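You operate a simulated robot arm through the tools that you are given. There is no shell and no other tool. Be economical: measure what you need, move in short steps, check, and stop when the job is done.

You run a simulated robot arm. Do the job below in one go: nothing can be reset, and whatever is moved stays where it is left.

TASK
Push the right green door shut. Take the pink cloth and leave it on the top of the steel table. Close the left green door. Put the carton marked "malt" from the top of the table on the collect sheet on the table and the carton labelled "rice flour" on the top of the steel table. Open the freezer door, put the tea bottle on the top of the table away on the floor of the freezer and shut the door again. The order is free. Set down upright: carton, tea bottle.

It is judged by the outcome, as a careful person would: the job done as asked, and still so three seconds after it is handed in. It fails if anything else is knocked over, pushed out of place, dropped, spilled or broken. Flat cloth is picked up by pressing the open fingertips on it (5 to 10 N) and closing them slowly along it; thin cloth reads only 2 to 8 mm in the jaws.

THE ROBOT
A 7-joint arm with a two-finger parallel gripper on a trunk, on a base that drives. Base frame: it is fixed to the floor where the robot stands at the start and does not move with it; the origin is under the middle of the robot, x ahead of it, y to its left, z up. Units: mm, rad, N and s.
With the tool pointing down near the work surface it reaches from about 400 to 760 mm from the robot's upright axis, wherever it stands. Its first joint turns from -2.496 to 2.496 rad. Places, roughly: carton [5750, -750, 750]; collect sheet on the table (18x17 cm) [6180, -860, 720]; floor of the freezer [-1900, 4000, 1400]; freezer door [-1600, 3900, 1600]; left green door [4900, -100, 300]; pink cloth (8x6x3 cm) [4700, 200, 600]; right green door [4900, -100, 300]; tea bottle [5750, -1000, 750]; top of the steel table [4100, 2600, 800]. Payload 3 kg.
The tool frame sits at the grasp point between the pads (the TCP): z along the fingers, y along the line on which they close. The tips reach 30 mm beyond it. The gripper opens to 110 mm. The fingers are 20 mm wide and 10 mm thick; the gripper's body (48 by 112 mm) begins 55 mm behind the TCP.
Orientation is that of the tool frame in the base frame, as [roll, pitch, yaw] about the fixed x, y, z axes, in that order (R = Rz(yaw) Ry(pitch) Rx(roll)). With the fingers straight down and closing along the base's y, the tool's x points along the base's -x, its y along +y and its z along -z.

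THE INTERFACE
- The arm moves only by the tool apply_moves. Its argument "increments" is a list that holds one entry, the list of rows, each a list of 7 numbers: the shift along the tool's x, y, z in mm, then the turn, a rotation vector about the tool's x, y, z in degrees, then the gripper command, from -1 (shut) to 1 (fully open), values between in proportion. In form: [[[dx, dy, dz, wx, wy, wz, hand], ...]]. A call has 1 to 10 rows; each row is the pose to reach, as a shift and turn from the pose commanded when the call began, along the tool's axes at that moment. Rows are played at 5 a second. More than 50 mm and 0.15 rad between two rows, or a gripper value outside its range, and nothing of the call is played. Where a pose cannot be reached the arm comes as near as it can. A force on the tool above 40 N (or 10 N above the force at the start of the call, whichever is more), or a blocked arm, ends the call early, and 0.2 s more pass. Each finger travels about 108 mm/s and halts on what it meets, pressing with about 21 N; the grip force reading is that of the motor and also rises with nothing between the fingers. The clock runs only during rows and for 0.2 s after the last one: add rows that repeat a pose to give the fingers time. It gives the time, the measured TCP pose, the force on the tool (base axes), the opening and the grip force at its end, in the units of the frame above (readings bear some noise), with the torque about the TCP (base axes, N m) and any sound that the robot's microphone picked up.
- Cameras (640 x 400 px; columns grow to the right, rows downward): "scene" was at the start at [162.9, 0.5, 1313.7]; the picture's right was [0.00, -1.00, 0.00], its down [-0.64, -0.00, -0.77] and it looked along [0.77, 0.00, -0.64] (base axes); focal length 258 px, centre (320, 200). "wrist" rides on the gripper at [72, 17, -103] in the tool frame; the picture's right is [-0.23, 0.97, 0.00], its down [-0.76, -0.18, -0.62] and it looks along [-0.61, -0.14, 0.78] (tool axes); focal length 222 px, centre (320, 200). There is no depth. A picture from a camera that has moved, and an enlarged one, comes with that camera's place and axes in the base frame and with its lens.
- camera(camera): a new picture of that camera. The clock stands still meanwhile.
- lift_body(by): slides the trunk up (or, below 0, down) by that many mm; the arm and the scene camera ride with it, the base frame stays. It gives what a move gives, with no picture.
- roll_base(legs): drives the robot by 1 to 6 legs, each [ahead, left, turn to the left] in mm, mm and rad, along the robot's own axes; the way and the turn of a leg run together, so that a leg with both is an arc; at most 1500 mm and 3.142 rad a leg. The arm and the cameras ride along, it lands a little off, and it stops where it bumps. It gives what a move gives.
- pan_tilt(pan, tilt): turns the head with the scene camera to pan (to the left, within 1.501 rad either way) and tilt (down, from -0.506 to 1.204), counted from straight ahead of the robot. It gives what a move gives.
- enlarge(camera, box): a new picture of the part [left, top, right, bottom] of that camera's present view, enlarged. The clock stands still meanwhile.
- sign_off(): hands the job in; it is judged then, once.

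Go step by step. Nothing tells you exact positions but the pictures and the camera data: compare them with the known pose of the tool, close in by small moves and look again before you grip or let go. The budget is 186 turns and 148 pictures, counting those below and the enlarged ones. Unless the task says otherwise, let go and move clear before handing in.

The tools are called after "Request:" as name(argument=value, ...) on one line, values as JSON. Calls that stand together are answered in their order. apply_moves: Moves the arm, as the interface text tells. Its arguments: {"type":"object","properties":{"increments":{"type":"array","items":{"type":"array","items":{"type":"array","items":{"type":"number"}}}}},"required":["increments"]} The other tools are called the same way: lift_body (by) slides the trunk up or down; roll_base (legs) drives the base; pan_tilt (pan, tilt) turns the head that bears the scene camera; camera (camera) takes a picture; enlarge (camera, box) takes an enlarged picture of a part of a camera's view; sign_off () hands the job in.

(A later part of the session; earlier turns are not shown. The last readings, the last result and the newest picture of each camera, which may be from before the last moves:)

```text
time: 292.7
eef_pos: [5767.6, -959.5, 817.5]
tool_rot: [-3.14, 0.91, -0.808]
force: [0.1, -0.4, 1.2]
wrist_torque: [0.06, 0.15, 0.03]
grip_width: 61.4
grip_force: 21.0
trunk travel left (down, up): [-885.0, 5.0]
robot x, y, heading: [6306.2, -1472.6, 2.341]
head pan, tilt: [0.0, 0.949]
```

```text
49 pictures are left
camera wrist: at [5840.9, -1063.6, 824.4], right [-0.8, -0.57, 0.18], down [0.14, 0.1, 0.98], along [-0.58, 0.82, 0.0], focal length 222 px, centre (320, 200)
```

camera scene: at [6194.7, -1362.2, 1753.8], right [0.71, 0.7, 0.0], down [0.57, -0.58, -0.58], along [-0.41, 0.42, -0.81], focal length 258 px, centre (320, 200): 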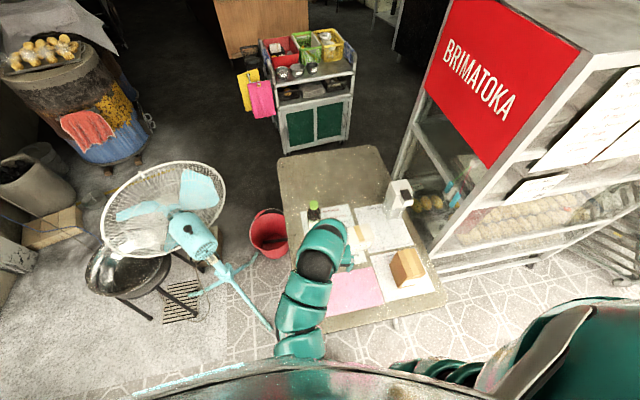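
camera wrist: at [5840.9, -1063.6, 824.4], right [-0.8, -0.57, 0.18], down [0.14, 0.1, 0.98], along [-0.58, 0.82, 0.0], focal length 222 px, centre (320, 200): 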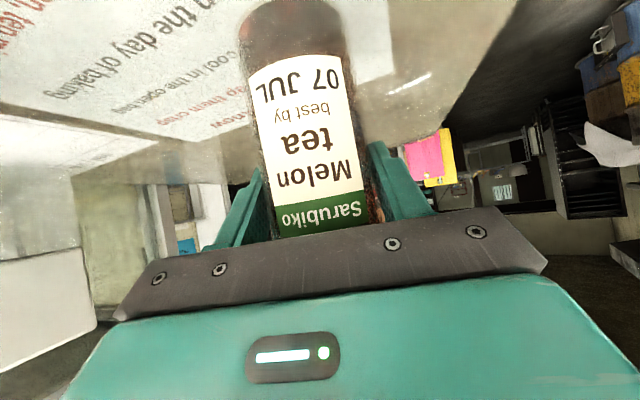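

Request:
apply_moves(increments=[[[-16, 0, -12, 0, 0, 0, -1], [-47, 0, -37, 0, 0, 0, -1], [-70, 0, -75, 0, 0, 0, -1], [-100, 0, -105, 0, 0, 0, -1], [-105, 0, -150, 0, 0, 0, -1], [-90, 0, -190, 0, 0, 0, -1], [-70, 0, -225, 0, 0, 0, -1], [-50, 0, -260, 0, 0, 0, -1], [-30, 0, -295, 0, 0, 0, -1]]])

Request:
camera(camera="wrist")

Request:
camera(camera="scene")

```text
time: 294.7
eef_pos: [5914.9, -1115.6, 1022.5]
tool_rot: [-3.138, 0.908, -0.808]
force: [0.5, -0.9, -3.9]
wrist_torque: [0.0, 0.0, 0.01]
grip_width: 61.4
grip_force: 20.7
trunk travel left (down, up): [-885.0, 5.0]
robot x, y, heading: [6306.1, -1472.8, 2.347]
head pan, tilt: [0.0, 0.949]
```

```text
48 pictures are left
camera wrist: at [5988.6, -1219.8, 1029.4], right [-0.8, -0.57, 0.18], down [0.14, 0.1, 0.98], along [-0.58, 0.82, 0.0], focal length 222 px, centre (320, 200)
```

wrist: 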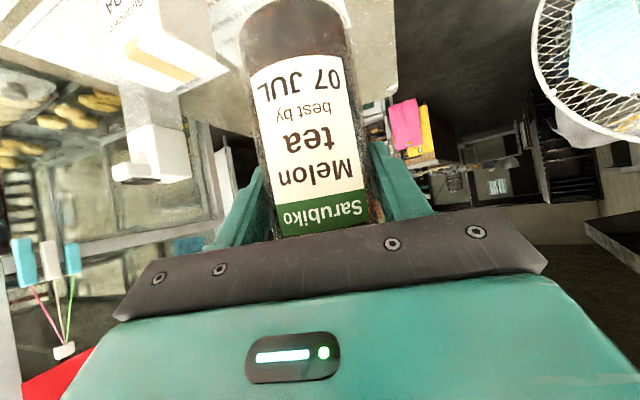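

```text
47 pictures are left
camera scene: at [6195.3, -1362.8, 1753.8], right [0.71, 0.7, 0.0], down [0.57, -0.58, -0.58], along [-0.41, 0.42, -0.81], focal length 258 px, centre (320, 200)
```

scene: 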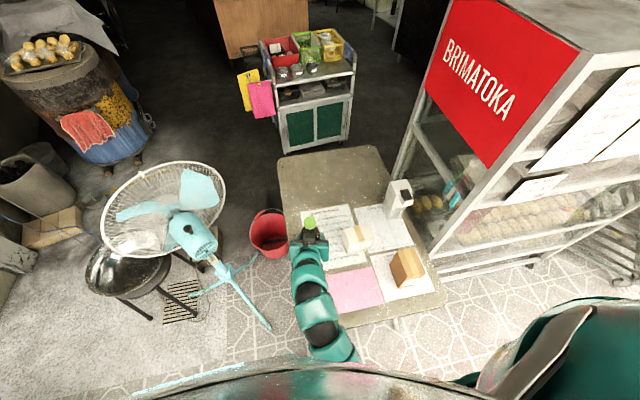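

Bottle lifted upright. Now the long drive back around to the freezer; first out to the pavement.

Request:
roll_base(legs=[[-437, -264, 0], [0, 0, -2.35], [1100, 950, 0], [0, 1400, 0]])

```text
time: 316.7
eef_pos: [8491.9, 726.1, 1022.3]
tool_rot: [-3.137, 0.908, 3.097]
force: [-0.4, -0.1, -4.8]
wrist_torque: [-0.01, 0.03, 0.0]
grip_width: 61.5
grip_force: 21.3
trunk travel left (down, up): [-885.0, 5.0]
robot x, y, heading: [7962.3, 712.9, -0.033]
head pan, tilt: [0.0, 0.949]
```

Request:
roll_base(legs=[[-489, 801, 0], [-700, -33, 0], [-643, -211, 0]])

```text
time: 328.4
eef_pos: [6676.0, 1334.2, 1022.9]
tool_rot: [-3.14, 0.907, 3.112]
force: [-0.7, -0.1, -4.2]
wrist_torque: [0.0, 0.04, 0.02]
grip_width: 61.3
grip_force: 20.8
trunk travel left (down, up): [-885.0, 5.0]
robot x, y, heading: [6146.8, 1315.1, -0.017]
head pan, tilt: [0.0, 0.949]
```

Request:
roll_base(legs=[[0, 0, 3.14], [1443, 242, 0], [828, 1216, 0]])

```text
time: 349.9
eef_pos: [3311.8, -115.1, 1021.5]
tool_rot: [-3.138, 0.907, -0.038]
force: [0.0, 0.3, -3.8]
wrist_torque: [-0.03, 0.02, -0.01]
grip_width: 60.9
grip_force: 21.5
trunk travel left (down, up): [-885.0, 5.0]
robot x, y, heading: [3839.2, -97.0, 3.111]
head pan, tilt: [0.0, 0.949]
```

Request:
roll_base(legs=[[379, 345, 0], [0, 0, -0.231]])

Request:
pan_tilt(pan=0, tilt=0.5)

Request:
camera(camera="scene")

```text
time: 353.8
eef_pos: [2931.8, -330.5, 1022.1]
tool_rot: [-3.138, 0.907, -0.266]
force: [-0.2, 0.0, -4.1]
wrist_torque: [-0.01, -0.01, -0.04]
grip_width: 61.2
grip_force: 21.2
trunk travel left (down, up): [-885.0, 5.0]
robot x, y, heading: [3448.5, -433.7, 2.892]
head pan, tilt: [0.0, 0.949]
```

```text
time: 354.6
eef_pos: [2930.9, -331.9, 1021.1]
tool_rot: [-3.138, 0.907, -0.264]
force: [-1.2, -0.4, -4.2]
wrist_torque: [0.0, 0.02, 0.03]
grip_width: 61.1
grip_force: 21.1
trunk travel left (down, up): [-885.0, 5.0]
robot x, y, heading: [3446.7, -432.6, 2.888]
head pan, tilt: [0.0, 0.499]
```

```text
46 pictures are left
camera scene: at [3280.4, -391.3, 1791.1], right [0.25, 0.97, 0.0], down [0.46, -0.12, -0.88], along [-0.85, 0.22, -0.48], focal length 258 px, centre (320, 200)
```

scene: 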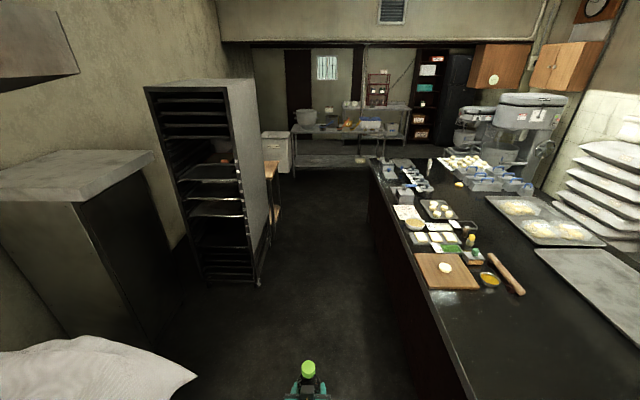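

Request:
roll_base(legs=[[1500, 0, 0], [1450, 0, 0]])

Request:
pan_tilt(pan=-0.7, tilt=0.4)

Request:
camera(camera="scene")

```text
time: 368.9
eef_pos: [74.1, 413.7, 1021.6]
tool_rot: [-3.137, 0.906, -0.266]
force: [0.2, 0.4, -3.9]
wrist_torque: [-0.03, 0.0, -0.03]
grip_width: 61.1
grip_force: 20.8
trunk travel left (down, up): [-885.0, 5.0]
robot x, y, heading: [590.5, 310.8, 2.889]
head pan, tilt: [0.0, 0.499]
```

```text
time: 370.0
eef_pos: [73.6, 413.8, 1021.9]
tool_rot: [-3.139, 0.907, -0.266]
force: [-0.1, 0.0, -3.7]
wrist_torque: [-0.02, 0.01, 0.03]
grip_width: 60.9
grip_force: 20.9
trunk travel left (down, up): [-885.0, 5.0]
robot x, y, heading: [590.9, 309.9, 2.892]
head pan, tilt: [-0.7, 0.4]
```

```text
45 pictures are left
camera scene: at [458.2, 405.9, 1800.3], right [0.81, 0.58, 0.0], down [0.23, -0.32, -0.92], along [-0.54, 0.75, -0.39], focal length 258 px, centre (320, 200)
```

scene: 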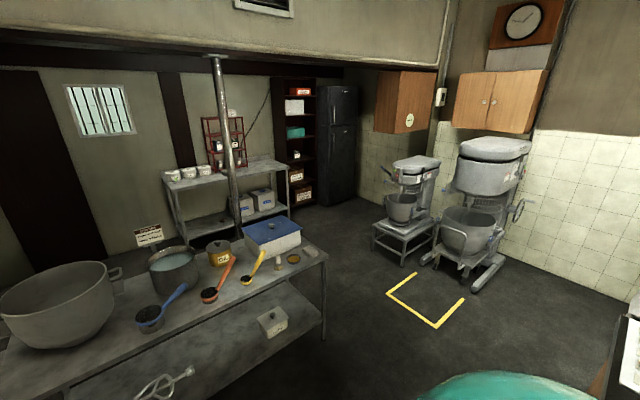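

Request:
enlarge(camera="scene", box=[280, 70, 400, 220])

```text
2.67 times, centred on (340, 145) of scene
camera zoom: at [458.2, 405.9, 1800.3], right [0.81, 0.58, 0.0], down [0.23, -0.32, -0.92], along [-0.54, 0.75, -0.39], focal length 689 px, centre (267, 347)
```

zoom: 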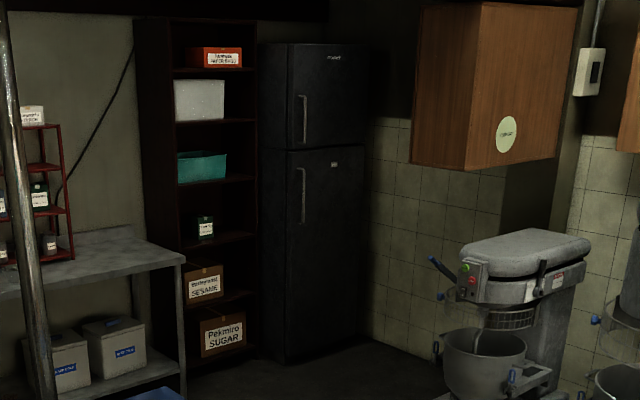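

The freezer (upper door, handle on its left edge) is at the far corner. I need a free hand to open it, so I'll set the bottle temporarily on the near bench's free end; checking that spot.

Request:
enlarge(camera="scene", box=[140, 210, 350, 350])

```text
2.86 times, centred on (245, 280) of scene
camera zoom: at [458.2, 405.9, 1800.3], right [0.81, 0.58, 0.0], down [0.23, -0.32, -0.92], along [-0.54, 0.75, -0.39], focal length 738 px, centre (534, -29)
```

zoom: 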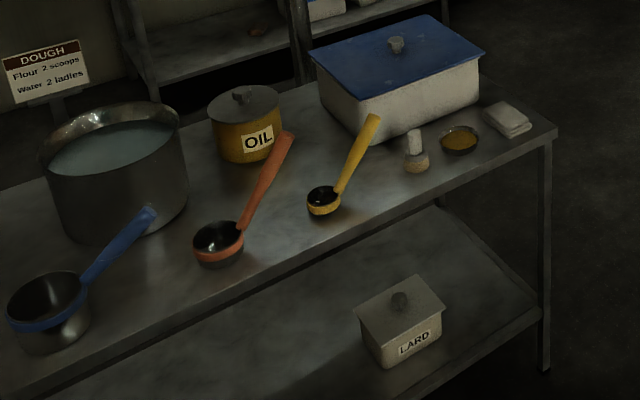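

The bench is crowded; the other bench nearer the freezer looks free at its right end. I'll drive around toward it and look again.

Request:
roll_base(legs=[[0, 0, -0.95], [1082, 54, 0], [549, -105, 0], [0, 0, 0.7]])

Request:
pan_tilt(pan=-0.1, tilt=0.35)

Request:
camera(camera="scene")

```text
time: 382.6
eef_pos: [-411.2, 2093.9, 1023.7]
tool_rot: [-3.137, 0.906, -0.532]
force: [0.1, 0.2, -3.6]
wrist_torque: [-0.02, -0.03, 0.01]
grip_width: 61.0
grip_force: 20.9
trunk travel left (down, up): [-885.0, 5.0]
robot x, y, heading: [59.5, 1855.0, 2.628]
head pan, tilt: [-0.7, 0.4]
```

```text
time: 383.6
eef_pos: [-411.4, 2095.9, 1021.7]
tool_rot: [-3.138, 0.905, -0.532]
force: [0.4, -0.7, -3.8]
wrist_torque: [0.02, 0.03, 0.02]
grip_width: 61.0
grip_force: 20.8
trunk travel left (down, up): [-885.0, 5.0]
robot x, y, heading: [59.6, 1856.1, 2.619]
head pan, tilt: [-0.099, 0.351]
```

```text
42 pictures are left
camera scene: at [-87.2, 1953.0, 1804.9], right [0.58, 0.81, 0.0], down [0.28, -0.2, -0.94], along [-0.76, 0.54, -0.34], focal length 258 px, centre (320, 200)
```

scene: 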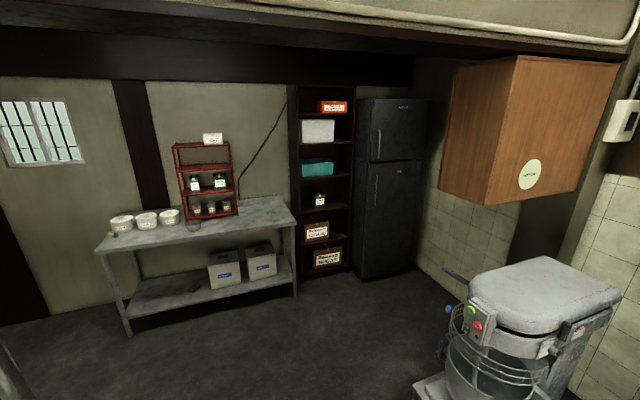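

The second bench has free space at its right end. Driving in front of it.

Request:
roll_base(legs=[[900, 16, 0], [860, 16, 0], [0, 0, 0.24]])

Request:
pan_tilt(pan=0, tilt=0.8)

Request:
camera(camera="scene")

```text
time: 393.4
eef_pos: [-1993.1, 2819.2, 1022.7]
tool_rot: [-3.138, 0.906, -0.292]
force: [0.1, -1.1, -4.7]
wrist_torque: [-0.02, 0.02, 0.03]
grip_width: 60.8
grip_force: 20.9
trunk travel left (down, up): [-885.0, 5.0]
robot x, y, heading: [-1478.6, 2699.3, 2.866]
head pan, tilt: [-0.099, 0.351]
```

```text
time: 394.3
eef_pos: [-1992.5, 2819.4, 1022.8]
tool_rot: [-3.138, 0.906, -0.292]
force: [-0.5, -0.7, -4.4]
wrist_torque: [-0.01, -0.02, -0.03]
grip_width: 60.9
grip_force: 20.8
trunk travel left (down, up): [-885.0, 5.0]
robot x, y, heading: [-1475.8, 2699.6, 2.862]
head pan, tilt: [0.0, 0.799]
```

```text
41 pictures are left
camera scene: at [-1635.0, 2747.0, 1765.3], right [0.28, 0.96, 0.0], down [0.69, -0.2, -0.7], along [-0.67, 0.19, -0.72], focal length 258 px, centre (320, 200)
```

scene: 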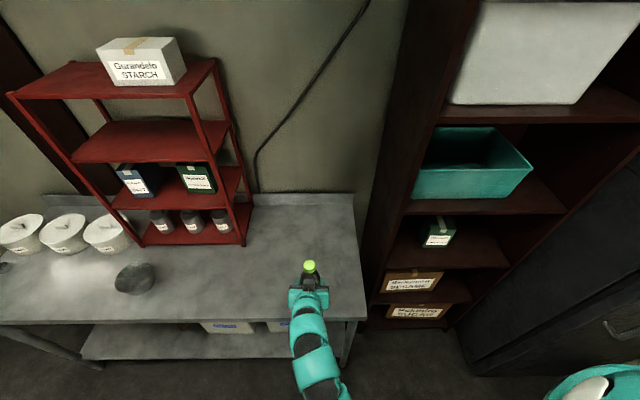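

Request:
apply_moves(increments=[[[-20, 0, 26, 0, 0, 0, -1], [-41, 0, 52, 0, 0, 0, -1], [-62, 0, 79, 0, 0, 0, -1], [-38, 0, 97, 0, 0, 0, -1], [-15, 0, 116, 0, 0, 0, -1], [-15, 0, 116, 0, 0, 0, -1]]])

Request:
camera(camera="wrist")

```text
time: 395.7
eef_pos: [-2088.1, 2848.4, 961.7]
tool_rot: [-3.138, 0.907, -0.291]
force: [-0.9, -0.8, -3.9]
wrist_torque: [-0.02, -0.04, 0.03]
grip_width: 60.9
grip_force: 20.4
trunk travel left (down, up): [-885.0, 5.0]
robot x, y, heading: [-1479.5, 2703.3, 2.868]
head pan, tilt: [0.0, 0.799]
```

```text
40 pictures are left
camera wrist: at [-1973.5, 2795.3, 969.4], right [-0.42, -0.89, 0.18], down [0.07, 0.16, 0.98], along [-0.91, 0.42, 0.0], focal length 222 px, centre (320, 200)
```

wrist: 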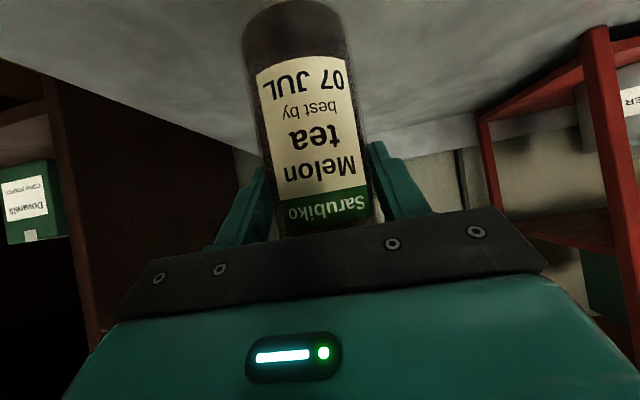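

Request:
apply_moves(increments=[[[3, 0, 2.5, 0, 0, 0, -1], [6, 0, 5, 0, 0, 0, -1], [9, 0, 7, 0, 0, 0, -1], [12, 0, 10, 0, 0, 0, -1], [16, 0, 12, 0, 0, 0, -1], [16, 0, 12, 0, 0, 0, -1]]])

```text
time: 397.1
eef_pos: [-2087.8, 2847.7, 942.5]
tool_rot: [-3.14, 0.905, -0.291]
force: [0.5, 0.0, -3.7]
wrist_torque: [0.0, 0.0, -0.01]
grip_width: 60.9
grip_force: 20.8
trunk travel left (down, up): [-885.0, 5.0]
robot x, y, heading: [-1476.1, 2700.6, 2.863]
head pan, tilt: [0.0, 0.799]
```

Request:
apply_moves(increments=[[[3, 0, 2.5, 0, 0, 0, -1], [6, 0, 5, 0, 0, 0, -1], [9, 0, 7, 0, 0, 0, -1], [12, 0, 10, 0, 0, 0, -1], [16, 0, 12, 0, 0, 0, -1], [16, 0, 12, 0, 0, 0, -1]]])

```text
time: 398.5
eef_pos: [-2088.4, 2847.1, 924.4]
tool_rot: [-3.14, 0.909, -0.293]
force: [-0.4, -4.7, 12.2]
wrist_torque: [-0.12, 0.38, 0.04]
grip_width: 60.2
grip_force: 20.8
trunk travel left (down, up): [-885.0, 5.0]
robot x, y, heading: [-1478.7, 2704.2, 2.862]
head pan, tilt: [0.0, 0.799]
```

Contact at TCP z≈924. Releasing and backing out along the tool axis.

Request:
apply_moves(increments=[[[0, 0, 0, 0, 0, 0, 0.3], [0, 0, 0, 0, 0, 0, 0.8], [0, 0, 0, 0, 0, 0, 1], [0, 0, 0, 0, 0, 0, 1], [0, 0, -40, 0, 0, 0, 1], [0, 0, -85, 0, 0, 0, 1], [0, 0, -130, 0, 0, 0, 1], [0, 0, -170, 0, 0, 0, 1]]])

Request:
camera(camera="scene")

```text
time: 400.3
eef_pos: [-1959.0, 2809.8, 1027.8]
tool_rot: [-3.138, 0.909, -0.294]
force: [0.3, -0.7, 0.4]
wrist_torque: [-0.01, 0.02, -0.03]
grip_width: 109.8
grip_force: 0.1
trunk travel left (down, up): [-885.0, 5.0]
robot x, y, heading: [-1477.9, 2702.4, 2.864]
head pan, tilt: [0.0, 0.799]
```

```text
39 pictures are left
camera scene: at [-1633.7, 2747.2, 1765.3], right [0.28, 0.96, 0.0], down [0.69, -0.2, -0.7], along [-0.67, 0.19, -0.72], focal length 258 px, centre (320, 200)
```

scene: 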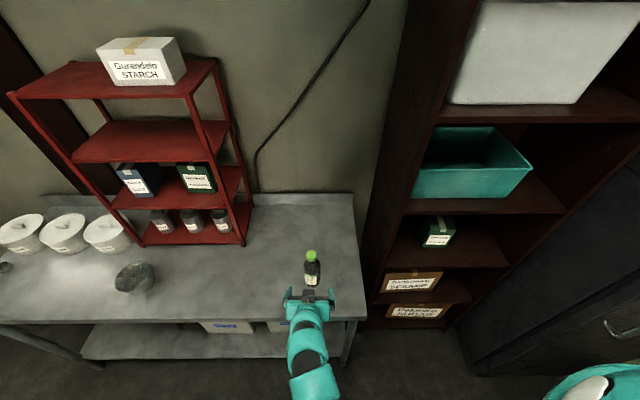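

Bottle stands safely. Now to the freezer front.

Request:
roll_base(legs=[[-250, 0, 0], [30, -1060, 0]])

Request:
pan_tilt(pan=0, tilt=0.2)

Request:
camera(camera="scene")

```text
time: 407.2
eef_pos: [-1455.3, 3774.5, 1026.0]
tool_rot: [-3.139, 0.909, -0.293]
force: [-0.4, 0.6, -0.3]
wrist_torque: [0.03, 0.01, 0.0]
grip_width: 109.9
grip_force: 0.1
trunk travel left (down, up): [-885.0, 5.0]
robot x, y, heading: [-976.9, 3668.0, 2.862]
head pan, tilt: [0.0, 0.799]
```

```text
time: 408.2
eef_pos: [-1456.3, 3774.8, 1026.6]
tool_rot: [-3.138, 0.909, -0.294]
force: [0.1, 0.1, 0.1]
wrist_torque: [0.04, 0.01, 0.03]
grip_width: 110.1
grip_force: 0.0
trunk travel left (down, up): [-885.0, 5.0]
robot x, y, heading: [-975.3, 3669.5, 2.859]
head pan, tilt: [0.0, 0.201]
```

```text
38 pictures are left
camera scene: at [-1143.3, 3715.8, 1818.8], right [0.28, 0.96, 0.0], down [0.19, -0.06, -0.98], along [-0.94, 0.27, -0.2], focal length 258 px, centre (320, 200)
```

scene: 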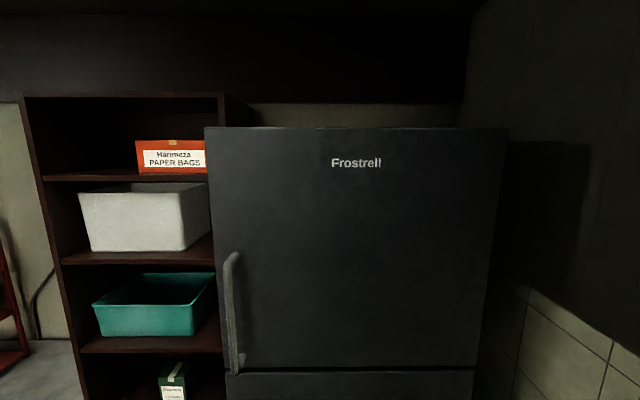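

The freezer door: hinge right, handle bar on the left at about (-1644,3676), z 1355–1614. I'll raise the hand to handle height and shift left.

Request:
apply_moves(increments=[[[-35, 14, -27, 0, 0, 0, 1], [-70, 28, -54, 0, 0, 0, 1], [-105, 42, -82, 0, 0, 0, 1], [-140, 56, -109, 0, 0, 0, 1], [-175, 70, -136, 0, 0, 0, 1], [-210, 84, -163, 0, 0, 0, 1], [-245, 98, -191, 0, 0, 0, 1], [-280, 112, -218, 0, 0, 0, 1], [-315, 126, -245, 0, 0, 0, 1], [-347, 140, -270, 0, 0, 0, 1]]])

Request:
camera(camera="scene")

Request:
camera(camera="wrist")

```text
time: 410.4
eef_pos: [-1498.1, 3640.7, 1467.2]
tool_rot: [-3.135, 0.909, -0.289]
force: [0.9, -0.7, -0.3]
wrist_torque: [0.01, -0.01, 0.01]
grip_width: 109.9
grip_force: 0.1
trunk travel left (down, up): [-885.0, 5.0]
robot x, y, heading: [-977.0, 3667.0, 2.859]
head pan, tilt: [0.0, 0.201]
```

```text
37 pictures are left
camera scene: at [-1143.4, 3715.2, 1818.9], right [0.28, 0.96, 0.0], down [0.19, -0.05, -0.98], along [-0.94, 0.27, -0.2], focal length 258 px, centre (320, 200)
```

scene: 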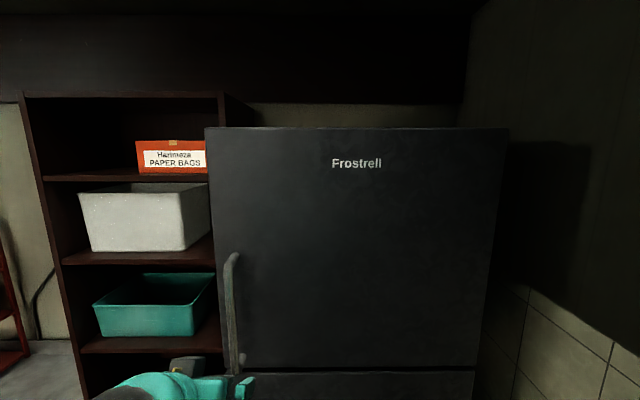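

```text
36 pictures are left
camera wrist: at [-1384.4, 3587.2, 1473.4], right [-0.42, -0.89, 0.17], down [0.07, 0.16, 0.98], along [-0.91, 0.42, 0.0], focal length 222 px, centre (320, 200)
```

wrist: 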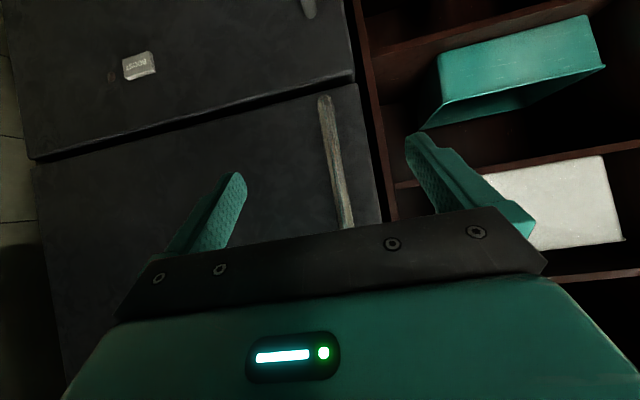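

Handle triangulates to (-1645,3676). Advancing to straddle it.

Request:
apply_moves(increments=[[[-22, 4, 28, 0, 0, 0, 1], [-44, 8, 56, 0, 0, 0, 1], [-66, 8, 85, 0, 0, 0, 0.7], [-82, 8, 105, 0, 0, 0, 0.5], [-86, 8, 110, 0, 0, 0, 0.3], [-86, 8, 110, 0, 0, 0, 0.3]]])

Request:
camera(camera="wrist")

```text
time: 411.8
eef_pos: [-1630.2, 3672.6, 1467.5]
tool_rot: [-3.14, 0.908, -0.295]
force: [17.5, -2.1, -6.3]
wrist_torque: [0.16, 1.35, -0.01]
grip_width: 71.7
grip_force: 0.1
trunk travel left (down, up): [-885.0, 5.0]
robot x, y, heading: [-977.6, 3669.1, 2.87]
head pan, tilt: [0.0, 0.201]
```

```text
35 pictures are left
camera wrist: at [-1516.3, 3619.1, 1474.4], right [-0.42, -0.89, 0.18], down [0.07, 0.16, 0.98], along [-0.91, 0.42, 0.0], focal length 222 px, centre (320, 200)
```

wrist: 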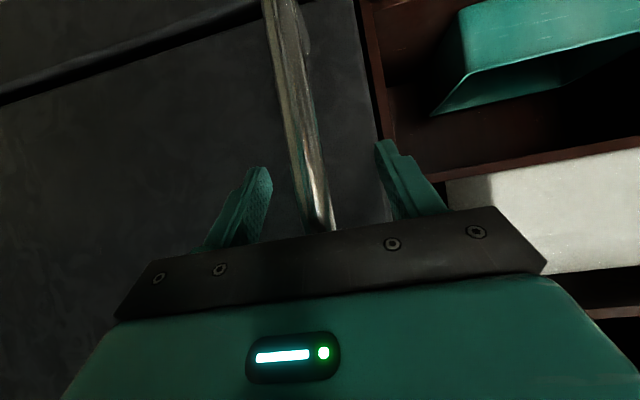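

Request:
apply_moves(increments=[[[4, 0, -5, 0, 0, 0, 0.3], [4, 0, -5, 0, 0, 0, -0.3], [4, 0, -5, 0, 0, 0, -1], [4, 0, -5, 0, 0, 0, -1], [4, 0, -5, 0, 0, 0, -1]]])

```text
time: 413.0
eef_pos: [-1627.7, 3675.1, 1467.2]
tool_rot: [-3.139, 0.908, -0.295]
force: [5.0, 8.7, -1.5]
wrist_torque: [-0.17, -0.28, -0.08]
grip_width: 18.8
grip_force: 44.7
trunk travel left (down, up): [-885.0, 5.0]
robot x, y, heading: [-979.0, 3664.5, 2.864]
head pan, tilt: [0.0, 0.201]
```

Handle gripped. Pulling the door open along its arc, turning the tool with it.

Request:
apply_moves(increments=[[[11.7, -2, -15, -1.6, 0, -1.2, -1], [23.3, -4.5, -30, -3.2, 0, -2.5, -1], [46.2, -11.6, -59.4, -6.3, 0, -4.9, -1], [68.8, -21.5, -88.4, -9.5, 0, -7.4, -1], [91, -33.6, -117, -12.6, 0, -9.8, -1], [113, -48.6, -145, -15.8, 0, -12.3, -1], [133.5, -65.5, -171.5, -18.9, 0, -14.7, -1]]])

Request:
camera(camera="scene")

```text
time: 414.1
eef_pos: [-1496.3, 3671.2, 1466.8]
tool_rot: [-3.138, 0.909, -0.067]
force: [-2.0, 22.3, -1.5]
wrist_torque: [-0.15, -0.72, -0.1]
grip_width: 18.5
grip_force: 45.6
trunk travel left (down, up): [-885.0, 5.0]
robot x, y, heading: [-975.8, 3670.1, 2.861]
head pan, tilt: [0.0, 0.201]
stopped in row 5: the force on the tool passed its limit at 42 N (the readings are from after the stop); the commanded pose is now the measured one
```

```text
34 pictures are left
camera scene: at [-1143.6, 3720.5, 1818.6], right [0.28, 0.96, 0.0], down [0.19, -0.06, -0.98], along [-0.94, 0.27, -0.2], focal length 258 px, centre (320, 200)
```

scene: 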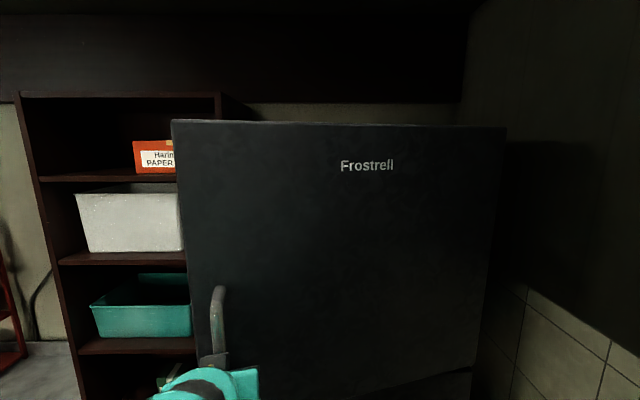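

The door is opening (~13°). I'm close to my inner reach, so I'll keep the grip and back the base away along the arc in small legs.

Request:
apply_moves(increments=[[[0, -6, 0, 0, 0, 0, -1], [0, -8, 0, 0, 0, 0, -1]]])

Request:
roll_base(legs=[[-67, -34, 0.05]])

```text
time: 414.7
eef_pos: [-1496.5, 3670.3, 1466.0]
tool_rot: [-3.139, 0.905, -0.052]
force: [-0.2, 3.8, -9.6]
wrist_torque: [-0.22, 0.75, 0.1]
grip_width: 18.6
grip_force: 45.2
trunk travel left (down, up): [-885.0, 5.0]
robot x, y, heading: [-976.9, 3667.0, 2.858]
head pan, tilt: [0.0, 0.201]
```

```text
time: 415.7
eef_pos: [-1450.4, 3679.2, 1466.7]
tool_rot: [-3.132, 0.91, -0.047]
force: [-2.2, 17.0, -2.9]
wrist_torque: [-0.45, -0.63, -0.13]
grip_width: 18.7
grip_force: 45.1
trunk travel left (down, up): [-885.0, 5.0]
robot x, y, heading: [-923.6, 3677.7, 2.895]
head pan, tilt: [0.0, 0.201]
stopped in leg 1: the force on the tool passed its limit at 45 N (the readings are from after the stop); the commanded pose is now the measured one
```

Request:
roll_base(legs=[[-51, -33, 0], [-46, -39, 0]])

```text
time: 416.6
eef_pos: [-1435.6, 3681.4, 1459.1]
tool_rot: [-3.132, 0.89, -0.028]
force: [1.8, -4.8, -21.8]
wrist_torque: [-0.34, 0.04, -0.24]
grip_width: 18.7
grip_force: 45.0
trunk travel left (down, up): [-885.0, 5.0]
robot x, y, heading: [-895.9, 3686.9, 2.878]
head pan, tilt: [0.0, 0.201]
stopped in leg 1: the force on the tool passed its limit at 66 N (the readings are from after the stop); the commanded pose is now the measured one
```

The door is ~20° open. I'll release the handle and push the door on from its inside edge instead.

Request:
apply_moves(increments=[[[0, 0, 0, 0, 0, 0, -0.4], [0, 0, 0, 0, 0, 0, 0], [0, 0, 0, 0, 0, 0, 0.2], [12, 0, -16, 0, 0, 0, 0.2], [30, 0, -38, 0, 0, 0, 0.2], [48, 0, -62, 0, 0, 0, 0.2]]])

Request:
roll_base(legs=[[-200, 120, 0]])

Request:
camera(camera="scene")

```text
time: 417.9
eef_pos: [-1399.8, 3711.3, 1451.3]
tool_rot: [-3.079, 0.874, -0.068]
force: [6.1, -30.1, -8.6]
wrist_torque: [-0.53, -0.48, 0.93]
grip_width: 80.9
grip_force: 15.5
trunk travel left (down, up): [-885.0, 5.0]
robot x, y, heading: [-894.8, 3689.2, 2.879]
head pan, tilt: [0.0, 0.201]
stopped in row 6: the force on the tool passed its limit at 55 N (the readings are from after the stop); the commanded pose is now the measured one
```

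```text
time: 418.7
eef_pos: [-1400.2, 3711.4, 1454.3]
tool_rot: [-3.078, 0.883, -0.067]
force: [1.6, -10.8, -1.9]
wrist_torque: [-0.22, -0.06, 0.21]
grip_width: 71.4
grip_force: 5.3
trunk travel left (down, up): [-885.0, 5.0]
robot x, y, heading: [-899.6, 3685.5, 2.881]
head pan, tilt: [0.0, 0.201]
stopped in leg 1: the robot was blocked; the commanded pose is now the measured one
```

```text
33 pictures are left
camera scene: at [-1092.6, 3734.1, 1816.7], right [0.26, 0.97, 0.0], down [0.21, -0.05, -0.98], along [-0.94, 0.26, -0.21], focal length 258 px, centre (320, 200)
```

scene: 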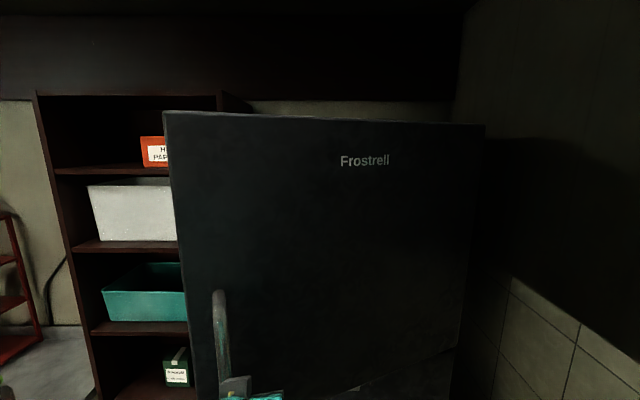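

Request:
camera(camera="wrist")

```text
32 pictures are left
camera wrist: at [-1277.5, 3678.4, 1462.3], right [-0.26, -0.96, 0.14], down [0.01, 0.14, 0.99], along [-0.97, 0.26, -0.02], focal length 222 px, centre (320, 200)
```

wrist: 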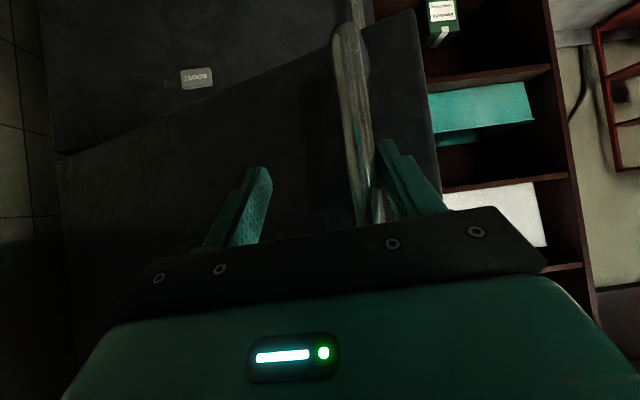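

The bar is pressing on the left finger. I'll shift left to centre it, open fully, and retreat.

Request:
apply_moves(increments=[[[0, 10, 0, 0, 0, 0, 0.5], [0, 22, 0, 0, 0, 0, 0.8], [0, 22, 0, 0, 0, 0, 1], [0, 22, 0, 0, 0, 0, 1]]])

Request:
camera(camera="wrist")

```text
time: 419.7
eef_pos: [-1401.1, 3693.1, 1451.9]
tool_rot: [-3.081, 0.882, -0.076]
force: [1.0, 0.0, 0.4]
wrist_torque: [0.03, 0.01, -0.04]
grip_width: 109.7
grip_force: 0.1
trunk travel left (down, up): [-885.0, 5.0]
robot x, y, heading: [-900.1, 3683.3, 2.872]
head pan, tilt: [0.0, 0.201]
```

```text
31 pictures are left
camera wrist: at [-1279.7, 3658.8, 1460.4], right [-0.26, -0.95, 0.14], down [0.02, 0.14, 0.99], along [-0.96, 0.26, -0.02], focal length 222 px, centre (320, 200)
```

wrist: 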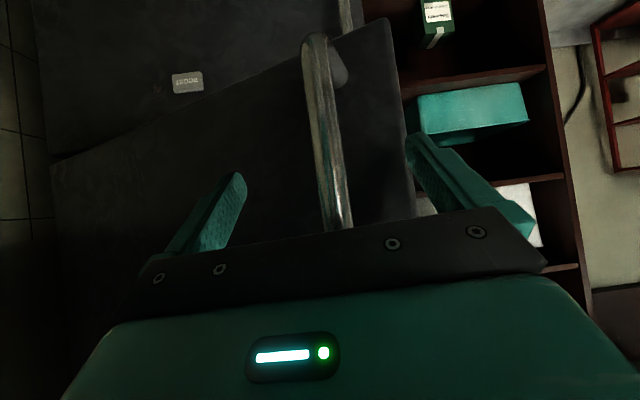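

Clear of the handle now. I'll re-place the base further back/left, so the arm itself can follow the whole opening arc.

Request:
roll_base(legs=[[-120, 0, 0], [-57, 136, 0]])

Request:
camera(camera="wrist")

Request:
camera(camera="scene")

```text
time: 420.4
eef_pos: [-1400.9, 3693.6, 1452.5]
tool_rot: [-3.081, 0.885, -0.079]
force: [0.1, -1.3, 0.1]
wrist_torque: [0.01, -0.01, 0.01]
grip_width: 110.0
grip_force: 0.1
trunk travel left (down, up): [-885.0, 5.0]
robot x, y, heading: [-896.8, 3681.6, 2.876]
head pan, tilt: [0.0, 0.201]
stopped in leg 1: the robot was blocked; the commanded pose is now the measured one
```

```text
30 pictures are left
camera wrist: at [-1279.3, 3659.9, 1461.7], right [-0.26, -0.95, 0.14], down [0.02, 0.14, 0.99], along [-0.96, 0.26, -0.02], focal length 222 px, centre (320, 200)
```

wrist: 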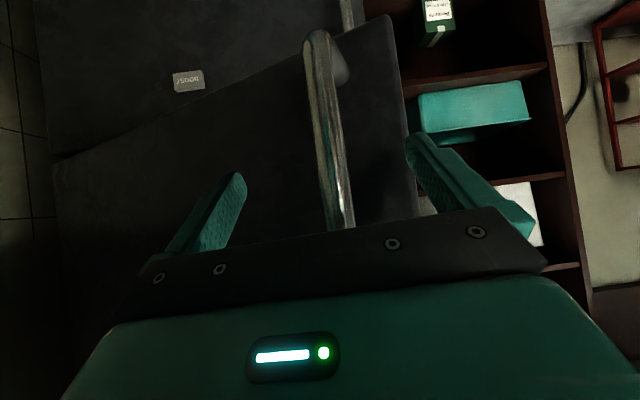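

```text
29 pictures are left
camera scene: at [-1091.4, 3737.0, 1816.8], right [0.27, 0.96, 0.0], down [0.21, -0.06, -0.98], along [-0.94, 0.26, -0.21], focal length 258 px, centre (320, 200)
```

scene: 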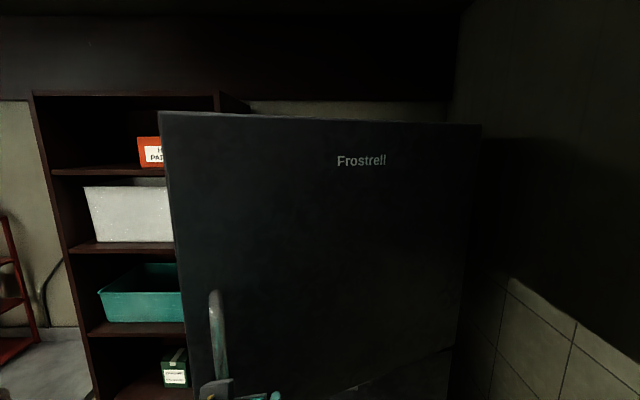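

I'm hemmed in behind by the mixer stand. From here I regrip the handle and pull with the arm as far as it goes.

Request:
apply_moves(increments=[[[-8, 0, 10, 0, 0, 0, 0.8], [-17, 0, 20, 0, 0, 0, 0.5], [-17, 0, 20, 0, 0, 0, 0], [-17, 0, 20, 0, 0, 0, -0.6], [-17, 0, 20, 0, 0, 0, -1], [-17, 0, 20, 0, 0, 0, -1]]])

Request:
apply_moves(increments=[[[11, -6, -14, -1.5, 0, -1.2, -1], [22.8, -12.9, -28, -3.1, 0, -2.5, -1], [34, -20, -42, -4.6, 0, -3.7, -1], [45.6, -28.8, -55.7, -6.2, 0, -5, -1], [56, -37, -69, -7.7, 0, -6.3, -1], [66.9, -46.5, -81.8, -9.3, 0, -7.6, -1], [77, -56, -94, -10.8, 0, -8.8, -1], [86.7, -66, -106, -12.4, 0, -10.1, -1]]])

Request:
camera(camera="wrist")

```text
time: 421.8
eef_pos: [-1427.8, 3684.2, 1451.9]
tool_rot: [-3.077, 0.879, -0.047]
force: [6.5, -22.0, -9.0]
wrist_torque: [-0.17, 0.01, -0.13]
grip_width: 19.3
grip_force: 21.0
trunk travel left (down, up): [-885.0, 5.0]
robot x, y, heading: [-896.2, 3682.3, 2.882]
head pan, tilt: [0.0, 0.201]
stopped in row 6: the force on the tool passed its limit at 40 N (the readings are from after the stop); the commanded pose is now the measured one
```

```text
time: 422.3
eef_pos: [-1405.6, 3689.6, 1450.9]
tool_rot: [-3.066, 0.881, 0.007]
force: [1.6, -6.7, -3.0]
wrist_torque: [-1.54, 0.15, 0.21]
grip_width: 19.9
grip_force: 45.3
trunk travel left (down, up): [-885.0, 5.0]
robot x, y, heading: [-900.4, 3689.5, 2.887]
head pan, tilt: [0.0, 0.201]
stopped in row 2: the force on the tool passed its limit at 84 N (the readings are from after the stop); the commanded pose is now the measured one
```

```text
28 pictures are left
camera wrist: at [-1280.7, 3666.0, 1460.4], right [-0.19, -0.97, 0.13], down [0.0, 0.13, 0.99], along [-0.98, 0.19, -0.02], focal length 222 px, centre (320, 200)
```

wrist: 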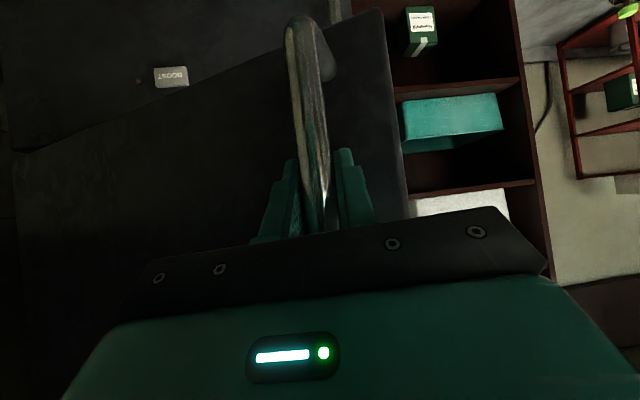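

Slower this time, in small steps along the local tangent.

Request:
apply_moves(increments=[[[5, -1.7, -6, -0.6, 0, -0.5, -1], [10, -3.4, -12, -1.3, 0, -1, -1], [15, -5.3, -18, -2, 0, -1.6, -1], [20, -7.3, -24, -2.6, 0, -2.1, -1], [25, -9.4, -30, -3.2, 0, -2.6, -1], [30, -11.6, -36, -3.9, 0, -3.2, -1], [35, -13.9, -42, -4.5, 0, -3.7, -1], [40, -16.3, -48, -5.2, 0, -4.2, -1], [45, -18.9, -54, -5.8, 0, -4.8, -1], [50, -21.5, -60, -6.5, 0, -5.3, -1]]])

```text
time: 422.7
eef_pos: [-1404.8, 3691.0, 1449.8]
tool_rot: [-3.05, 0.88, 0.028]
force: [1.9, -8.8, 1.6]
wrist_torque: [-1.24, 0.19, -0.04]
grip_width: 20.1
grip_force: 44.9
trunk travel left (down, up): [-885.0, 5.0]
robot x, y, heading: [-904.7, 3685.2, 2.882]
head pan, tilt: [0.0, 0.201]
stopped in row 1: the force on the tool passed its limit at 53 N (the readings are from after the stop); the commanded pose is now the measured one
```

Something resists pulling further; the door is about 30° open. I'll let go fully and go in from the side to push the door from its inside.

Request:
apply_moves(increments=[[[0, 0, 0, 0, 0, 0, 0], [0, 0, 0, 0, 0, 0, 1], [0, 0, 0, 0, 0, 0, 1], [0, 0, 0, 0, 0, 0, 1]]])

Request:
apply_moves(increments=[[[19, 0, -23, 0, 0, 0, 1], [38, 0, -46, 0, 0, 0, 1], [57, 0, -69, 0, 0, 0, 1]]])

Request:
camera(camera="wrist")

```text
time: 423.7
eef_pos: [-1403.8, 3691.3, 1450.2]
tool_rot: [-3.047, 0.88, 0.026]
force: [0.5, 0.2, 0.9]
wrist_torque: [0.02, 0.02, 0.0]
grip_width: 110.0
grip_force: 0.1
trunk travel left (down, up): [-885.0, 5.0]
robot x, y, heading: [-902.8, 3687.4, 2.888]
head pan, tilt: [0.0, 0.201]
```

```text
time: 424.3
eef_pos: [-1375.0, 3737.0, 1441.5]
tool_rot: [-2.981, 0.858, -0.051]
force: [1.2, 0.0, 0.2]
wrist_torque: [-0.02, 0.01, 0.06]
grip_width: 110.1
grip_force: 0.0
trunk travel left (down, up): [-885.0, 5.0]
robot x, y, heading: [-903.5, 3686.5, 2.893]
head pan, tilt: [0.0, 0.201]
stopped in row 3: the force on the tool passed its limit at 89 N (the readings are from after the stop); the commanded pose is now the measured one
```

```text
27 pictures are left
camera wrist: at [-1255.2, 3696.6, 1452.0], right [-0.31, -0.95, 0.07], down [-0.01, 0.08, 1.0], along [-0.95, 0.31, -0.03], focal length 222 px, centre (320, 200)
```

wrist: 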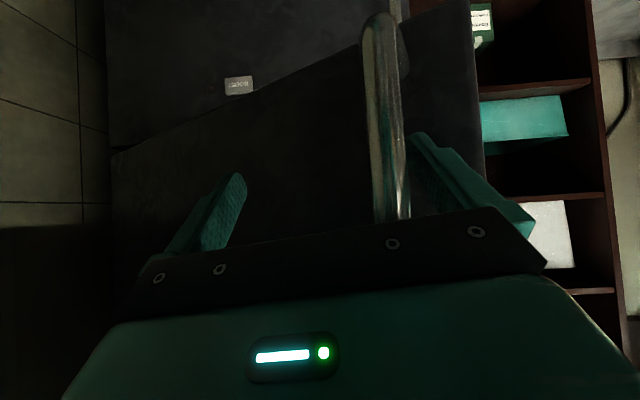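

The arm itself is at its inner limit there – that is what resisted. I'll centre on the bar, then drop below the handle to get free.

Request:
apply_moves(increments=[[[0, 15, 0, 0, 0, 0, 1], [-8, 30, 10, -3, 0, 0, 1], [-16, 42, 20, -6, 0, 0, 1], [-16, 42, 20, -8, 0, 0, 1]]])

Request:
lift_body(by=-180)

Request:
camera(camera="wrist")

```text
time: 425.3
eef_pos: [-1407.4, 3697.6, 1435.8]
tool_rot: [-3.124, 0.856, -0.048]
force: [0.4, 0.8, -0.6]
wrist_torque: [0.0, -0.01, 0.01]
grip_width: 110.1
grip_force: 0.0
trunk travel left (down, up): [-885.0, 5.0]
robot x, y, heading: [-899.9, 3688.5, 2.892]
head pan, tilt: [0.0, 0.201]
```

```text
time: 427.3
eef_pos: [-1403.2, 3704.3, 1258.2]
tool_rot: [-3.13, 0.857, -0.054]
force: [-0.3, 0.3, -0.1]
wrist_torque: [0.02, 0.03, 0.01]
grip_width: 110.0
grip_force: 0.0
trunk travel left (down, up): [-705.0, 185.0]
robot x, y, heading: [-901.4, 3688.7, 2.887]
head pan, tilt: [0.0, 0.201]
```

```text
26 pictures are left
camera wrist: at [-1279.7, 3678.6, 1269.6], right [-0.21, -0.96, 0.17], down [-0.02, 0.17, 0.98], along [-0.98, 0.2, -0.05], focal length 222 px, centre (320, 200)
```

wrist: 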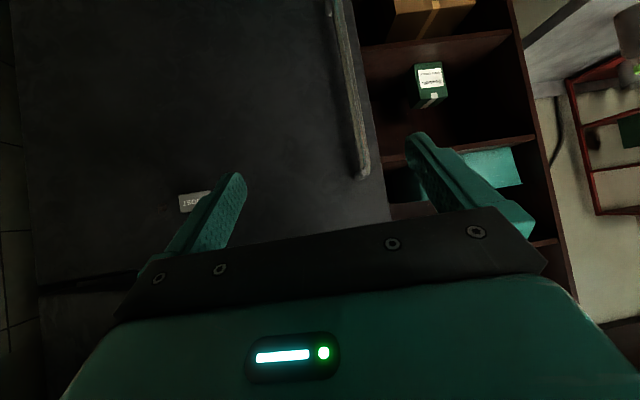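

Free of the handle. Now I'll move the base south along the fridge front, turn toward north-west and raise the hand, to enter behind the door's edge.

Request:
roll_base(legs=[[30, 500, 0], [0, 0, -0.69]])

Request:
lift_body(by=180)

Request:
pan_tilt(pan=0.2, tilt=0.35)

Request:
camera(camera="scene")

```text
time: 431.8
eef_pos: [-1460.5, 3512.9, 1255.0]
tool_rot: [-3.042, 0.86, -0.602]
force: [-0.1, 0.5, 0.2]
wrist_torque: [0.0, -0.07, -0.04]
grip_width: 110.0
grip_force: 0.0
trunk travel left (down, up): [-705.0, 185.0]
robot x, y, heading: [-1040.7, 3242.9, 2.42]
head pan, tilt: [0.0, 0.201]
stopped in leg 2: the robot was blocked; the commanded pose is now the measured one
```

```text
time: 433.8
eef_pos: [-1474.8, 3487.2, 1433.6]
tool_rot: [-3.066, 0.864, -0.501]
force: [0.0, 0.6, 0.1]
wrist_torque: [-0.01, 0.03, -0.01]
grip_width: 110.0
grip_force: 0.0
trunk travel left (down, up): [-885.0, 5.0]
robot x, y, heading: [-1035.0, 3265.5, 2.477]
head pan, tilt: [0.0, 0.201]
```

```text
time: 434.5
eef_pos: [-1472.8, 3489.5, 1434.2]
tool_rot: [-3.055, 0.86, -0.503]
force: [0.5, -0.1, 0.5]
wrist_torque: [0.02, 0.03, 0.0]
grip_width: 110.2
grip_force: 0.0
trunk travel left (down, up): [-885.0, 5.0]
robot x, y, heading: [-1036.7, 3261.7, 2.477]
head pan, tilt: [0.201, 0.351]
```

```text
25 pictures are left
camera scene: at [-1227.0, 3366.1, 1801.9], right [0.45, 0.89, 0.01], down [0.33, -0.16, -0.93], along [-0.83, 0.42, -0.37], focal length 258 px, centre (320, 200)
```

scene: 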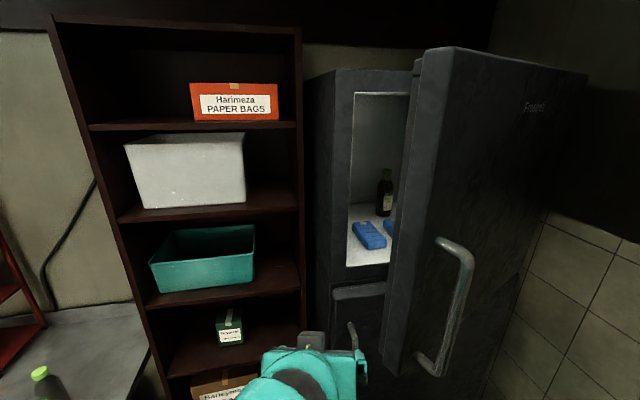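

Great view: the door is about 45° open and the interior is visible (a bottle and blue packs inside). I'll put the closed hand behind the door's free edge.

Request:
apply_moves(increments=[[[-20, -11, 24, 0.5, 0, 1, -1], [-46, -27, 54, 1, 0, 2.5, -1], [-72, -42, 84, 2, 0, 4, -1], [-98, -57, 114, 2.5, 0, 5, -1], [-122, -71, 142, 3, 0, 6.5, -1], [-122, -71, 142, 3, 0, 6.5, -1]]])

Request:
camera(camera="scene")

```text
time: 436.1
eef_pos: [-1588.1, 3624.4, 1450.3]
tool_rot: [3.119, 0.881, -0.67]
force: [-0.5, -0.2, -0.7]
wrist_torque: [0.03, -0.02, -0.04]
grip_width: 0.0
grip_force: 21.1
trunk travel left (down, up): [-885.0, 5.0]
robot x, y, heading: [-1036.1, 3265.4, 2.48]
head pan, tilt: [0.201, 0.351]
stopped in row 6: the arm was blocked; the commanded pose is now the measured one
```

```text
24 pictures are left
camera scene: at [-1226.3, 3365.1, 1801.8], right [0.45, 0.9, 0.01], down [0.33, -0.16, -0.93], along [-0.83, 0.42, -0.37], focal length 258 px, centre (320, 200)
```

scene: 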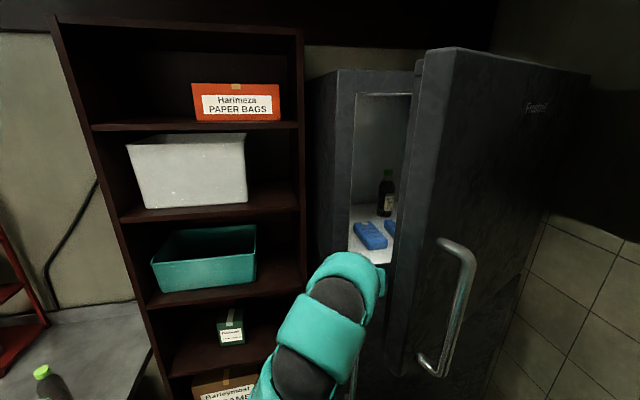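

Request:
apply_moves(increments=[[[3.4, -13.8, -4.1, 0, 0, 0, -1], [6.8, -27.6, -8.2, 0, 0, 0, -1], [10, -41, -12, 0, 0, 0, -1], [13.6, -55, -16, 0, 0, 0, -1], [17, -69, -20.5, 0, 0, 0, -1], [20, -83, -25, 0, 0, 0, -1], [24, -97, -29, 0, 0, 0, -1], [27, -110, -33, 0, 0, 0, -1], [30, -124, -37, 0, 0, 0, -1], [34, -138, -41, 0, 0, 0, -1]]])

Request:
camera(camera="scene")

```text
time: 438.5
eef_pos: [-1460.7, 3694.9, 1450.5]
tool_rot: [3.117, 0.89, -0.666]
force: [-0.7, -0.4, 0.5]
wrist_torque: [-0.04, -0.02, 0.0]
grip_width: 0.0
grip_force: 21.0
trunk travel left (down, up): [-885.0, 5.0]
robot x, y, heading: [-1038.9, 3264.4, 2.489]
head pan, tilt: [0.201, 0.351]
stopped in row 10: the arm was blocked; the commanded pose is now the measured one
```

```text
23 pictures are left
camera scene: at [-1225.5, 3362.5, 1802.0], right [0.44, 0.9, 0.01], down [0.33, -0.15, -0.93], along [-0.84, 0.41, -0.36], focal length 258 px, centre (320, 200)
```

scene: 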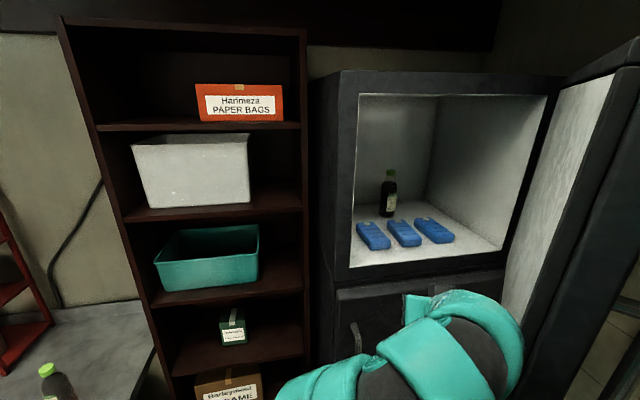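

The door is now ~75° open. Pushing it somewhat further.

Request:
apply_moves(increments=[[[-1, -13, 1.5, 0, 0, 0, -1], [-2, -26, 3, 0, 0, 0, -1], [-3, -39, 4.5, 0, 0, 0, -1], [-5, -52, 6, 0, 0, 0, -1], [-6, -65, 7.5, 0, 0, 0, -1], [-7, -78, 9, 0, 0, 0, -1], [-8, -91, 10.5, 0, 0, 0, -1], [-9, -104, 12, 0, 0, 0, -1], [-10, -117, 13.5, 0, 0, 0, -1], [-12, -130, 15, 0, 0, 0, -1]]])

Request:
camera(camera="scene")

```text
time: 440.9
eef_pos: [-1396.1, 3805.6, 1456.1]
tool_rot: [3.138, 0.894, -0.646]
force: [-0.5, -0.1, 0.3]
wrist_torque: [-0.01, -0.03, -0.03]
grip_width: 0.0
grip_force: 21.0
out of reach, approached as far as the arm can: row 1, 2, 3, 4, 5, 6, 7, 8, 9, 10
trunk travel left (down, up): [-885.0, 5.0]
robot x, y, heading: [-1042.2, 3268.4, 2.489]
head pan, tilt: [0.201, 0.351]
stopped in row 10: the arm was blocked; the commanded pose is now the measured one
```

```text
22 pictures are left
camera scene: at [-1225.1, 3362.5, 1802.2], right [0.44, 0.9, 0.0], down [0.33, -0.16, -0.93], along [-0.84, 0.41, -0.36], focal length 258 px, centre (320, 200)
```

scene: 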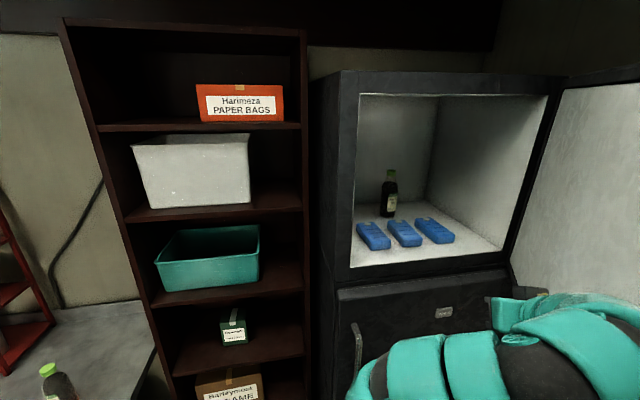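

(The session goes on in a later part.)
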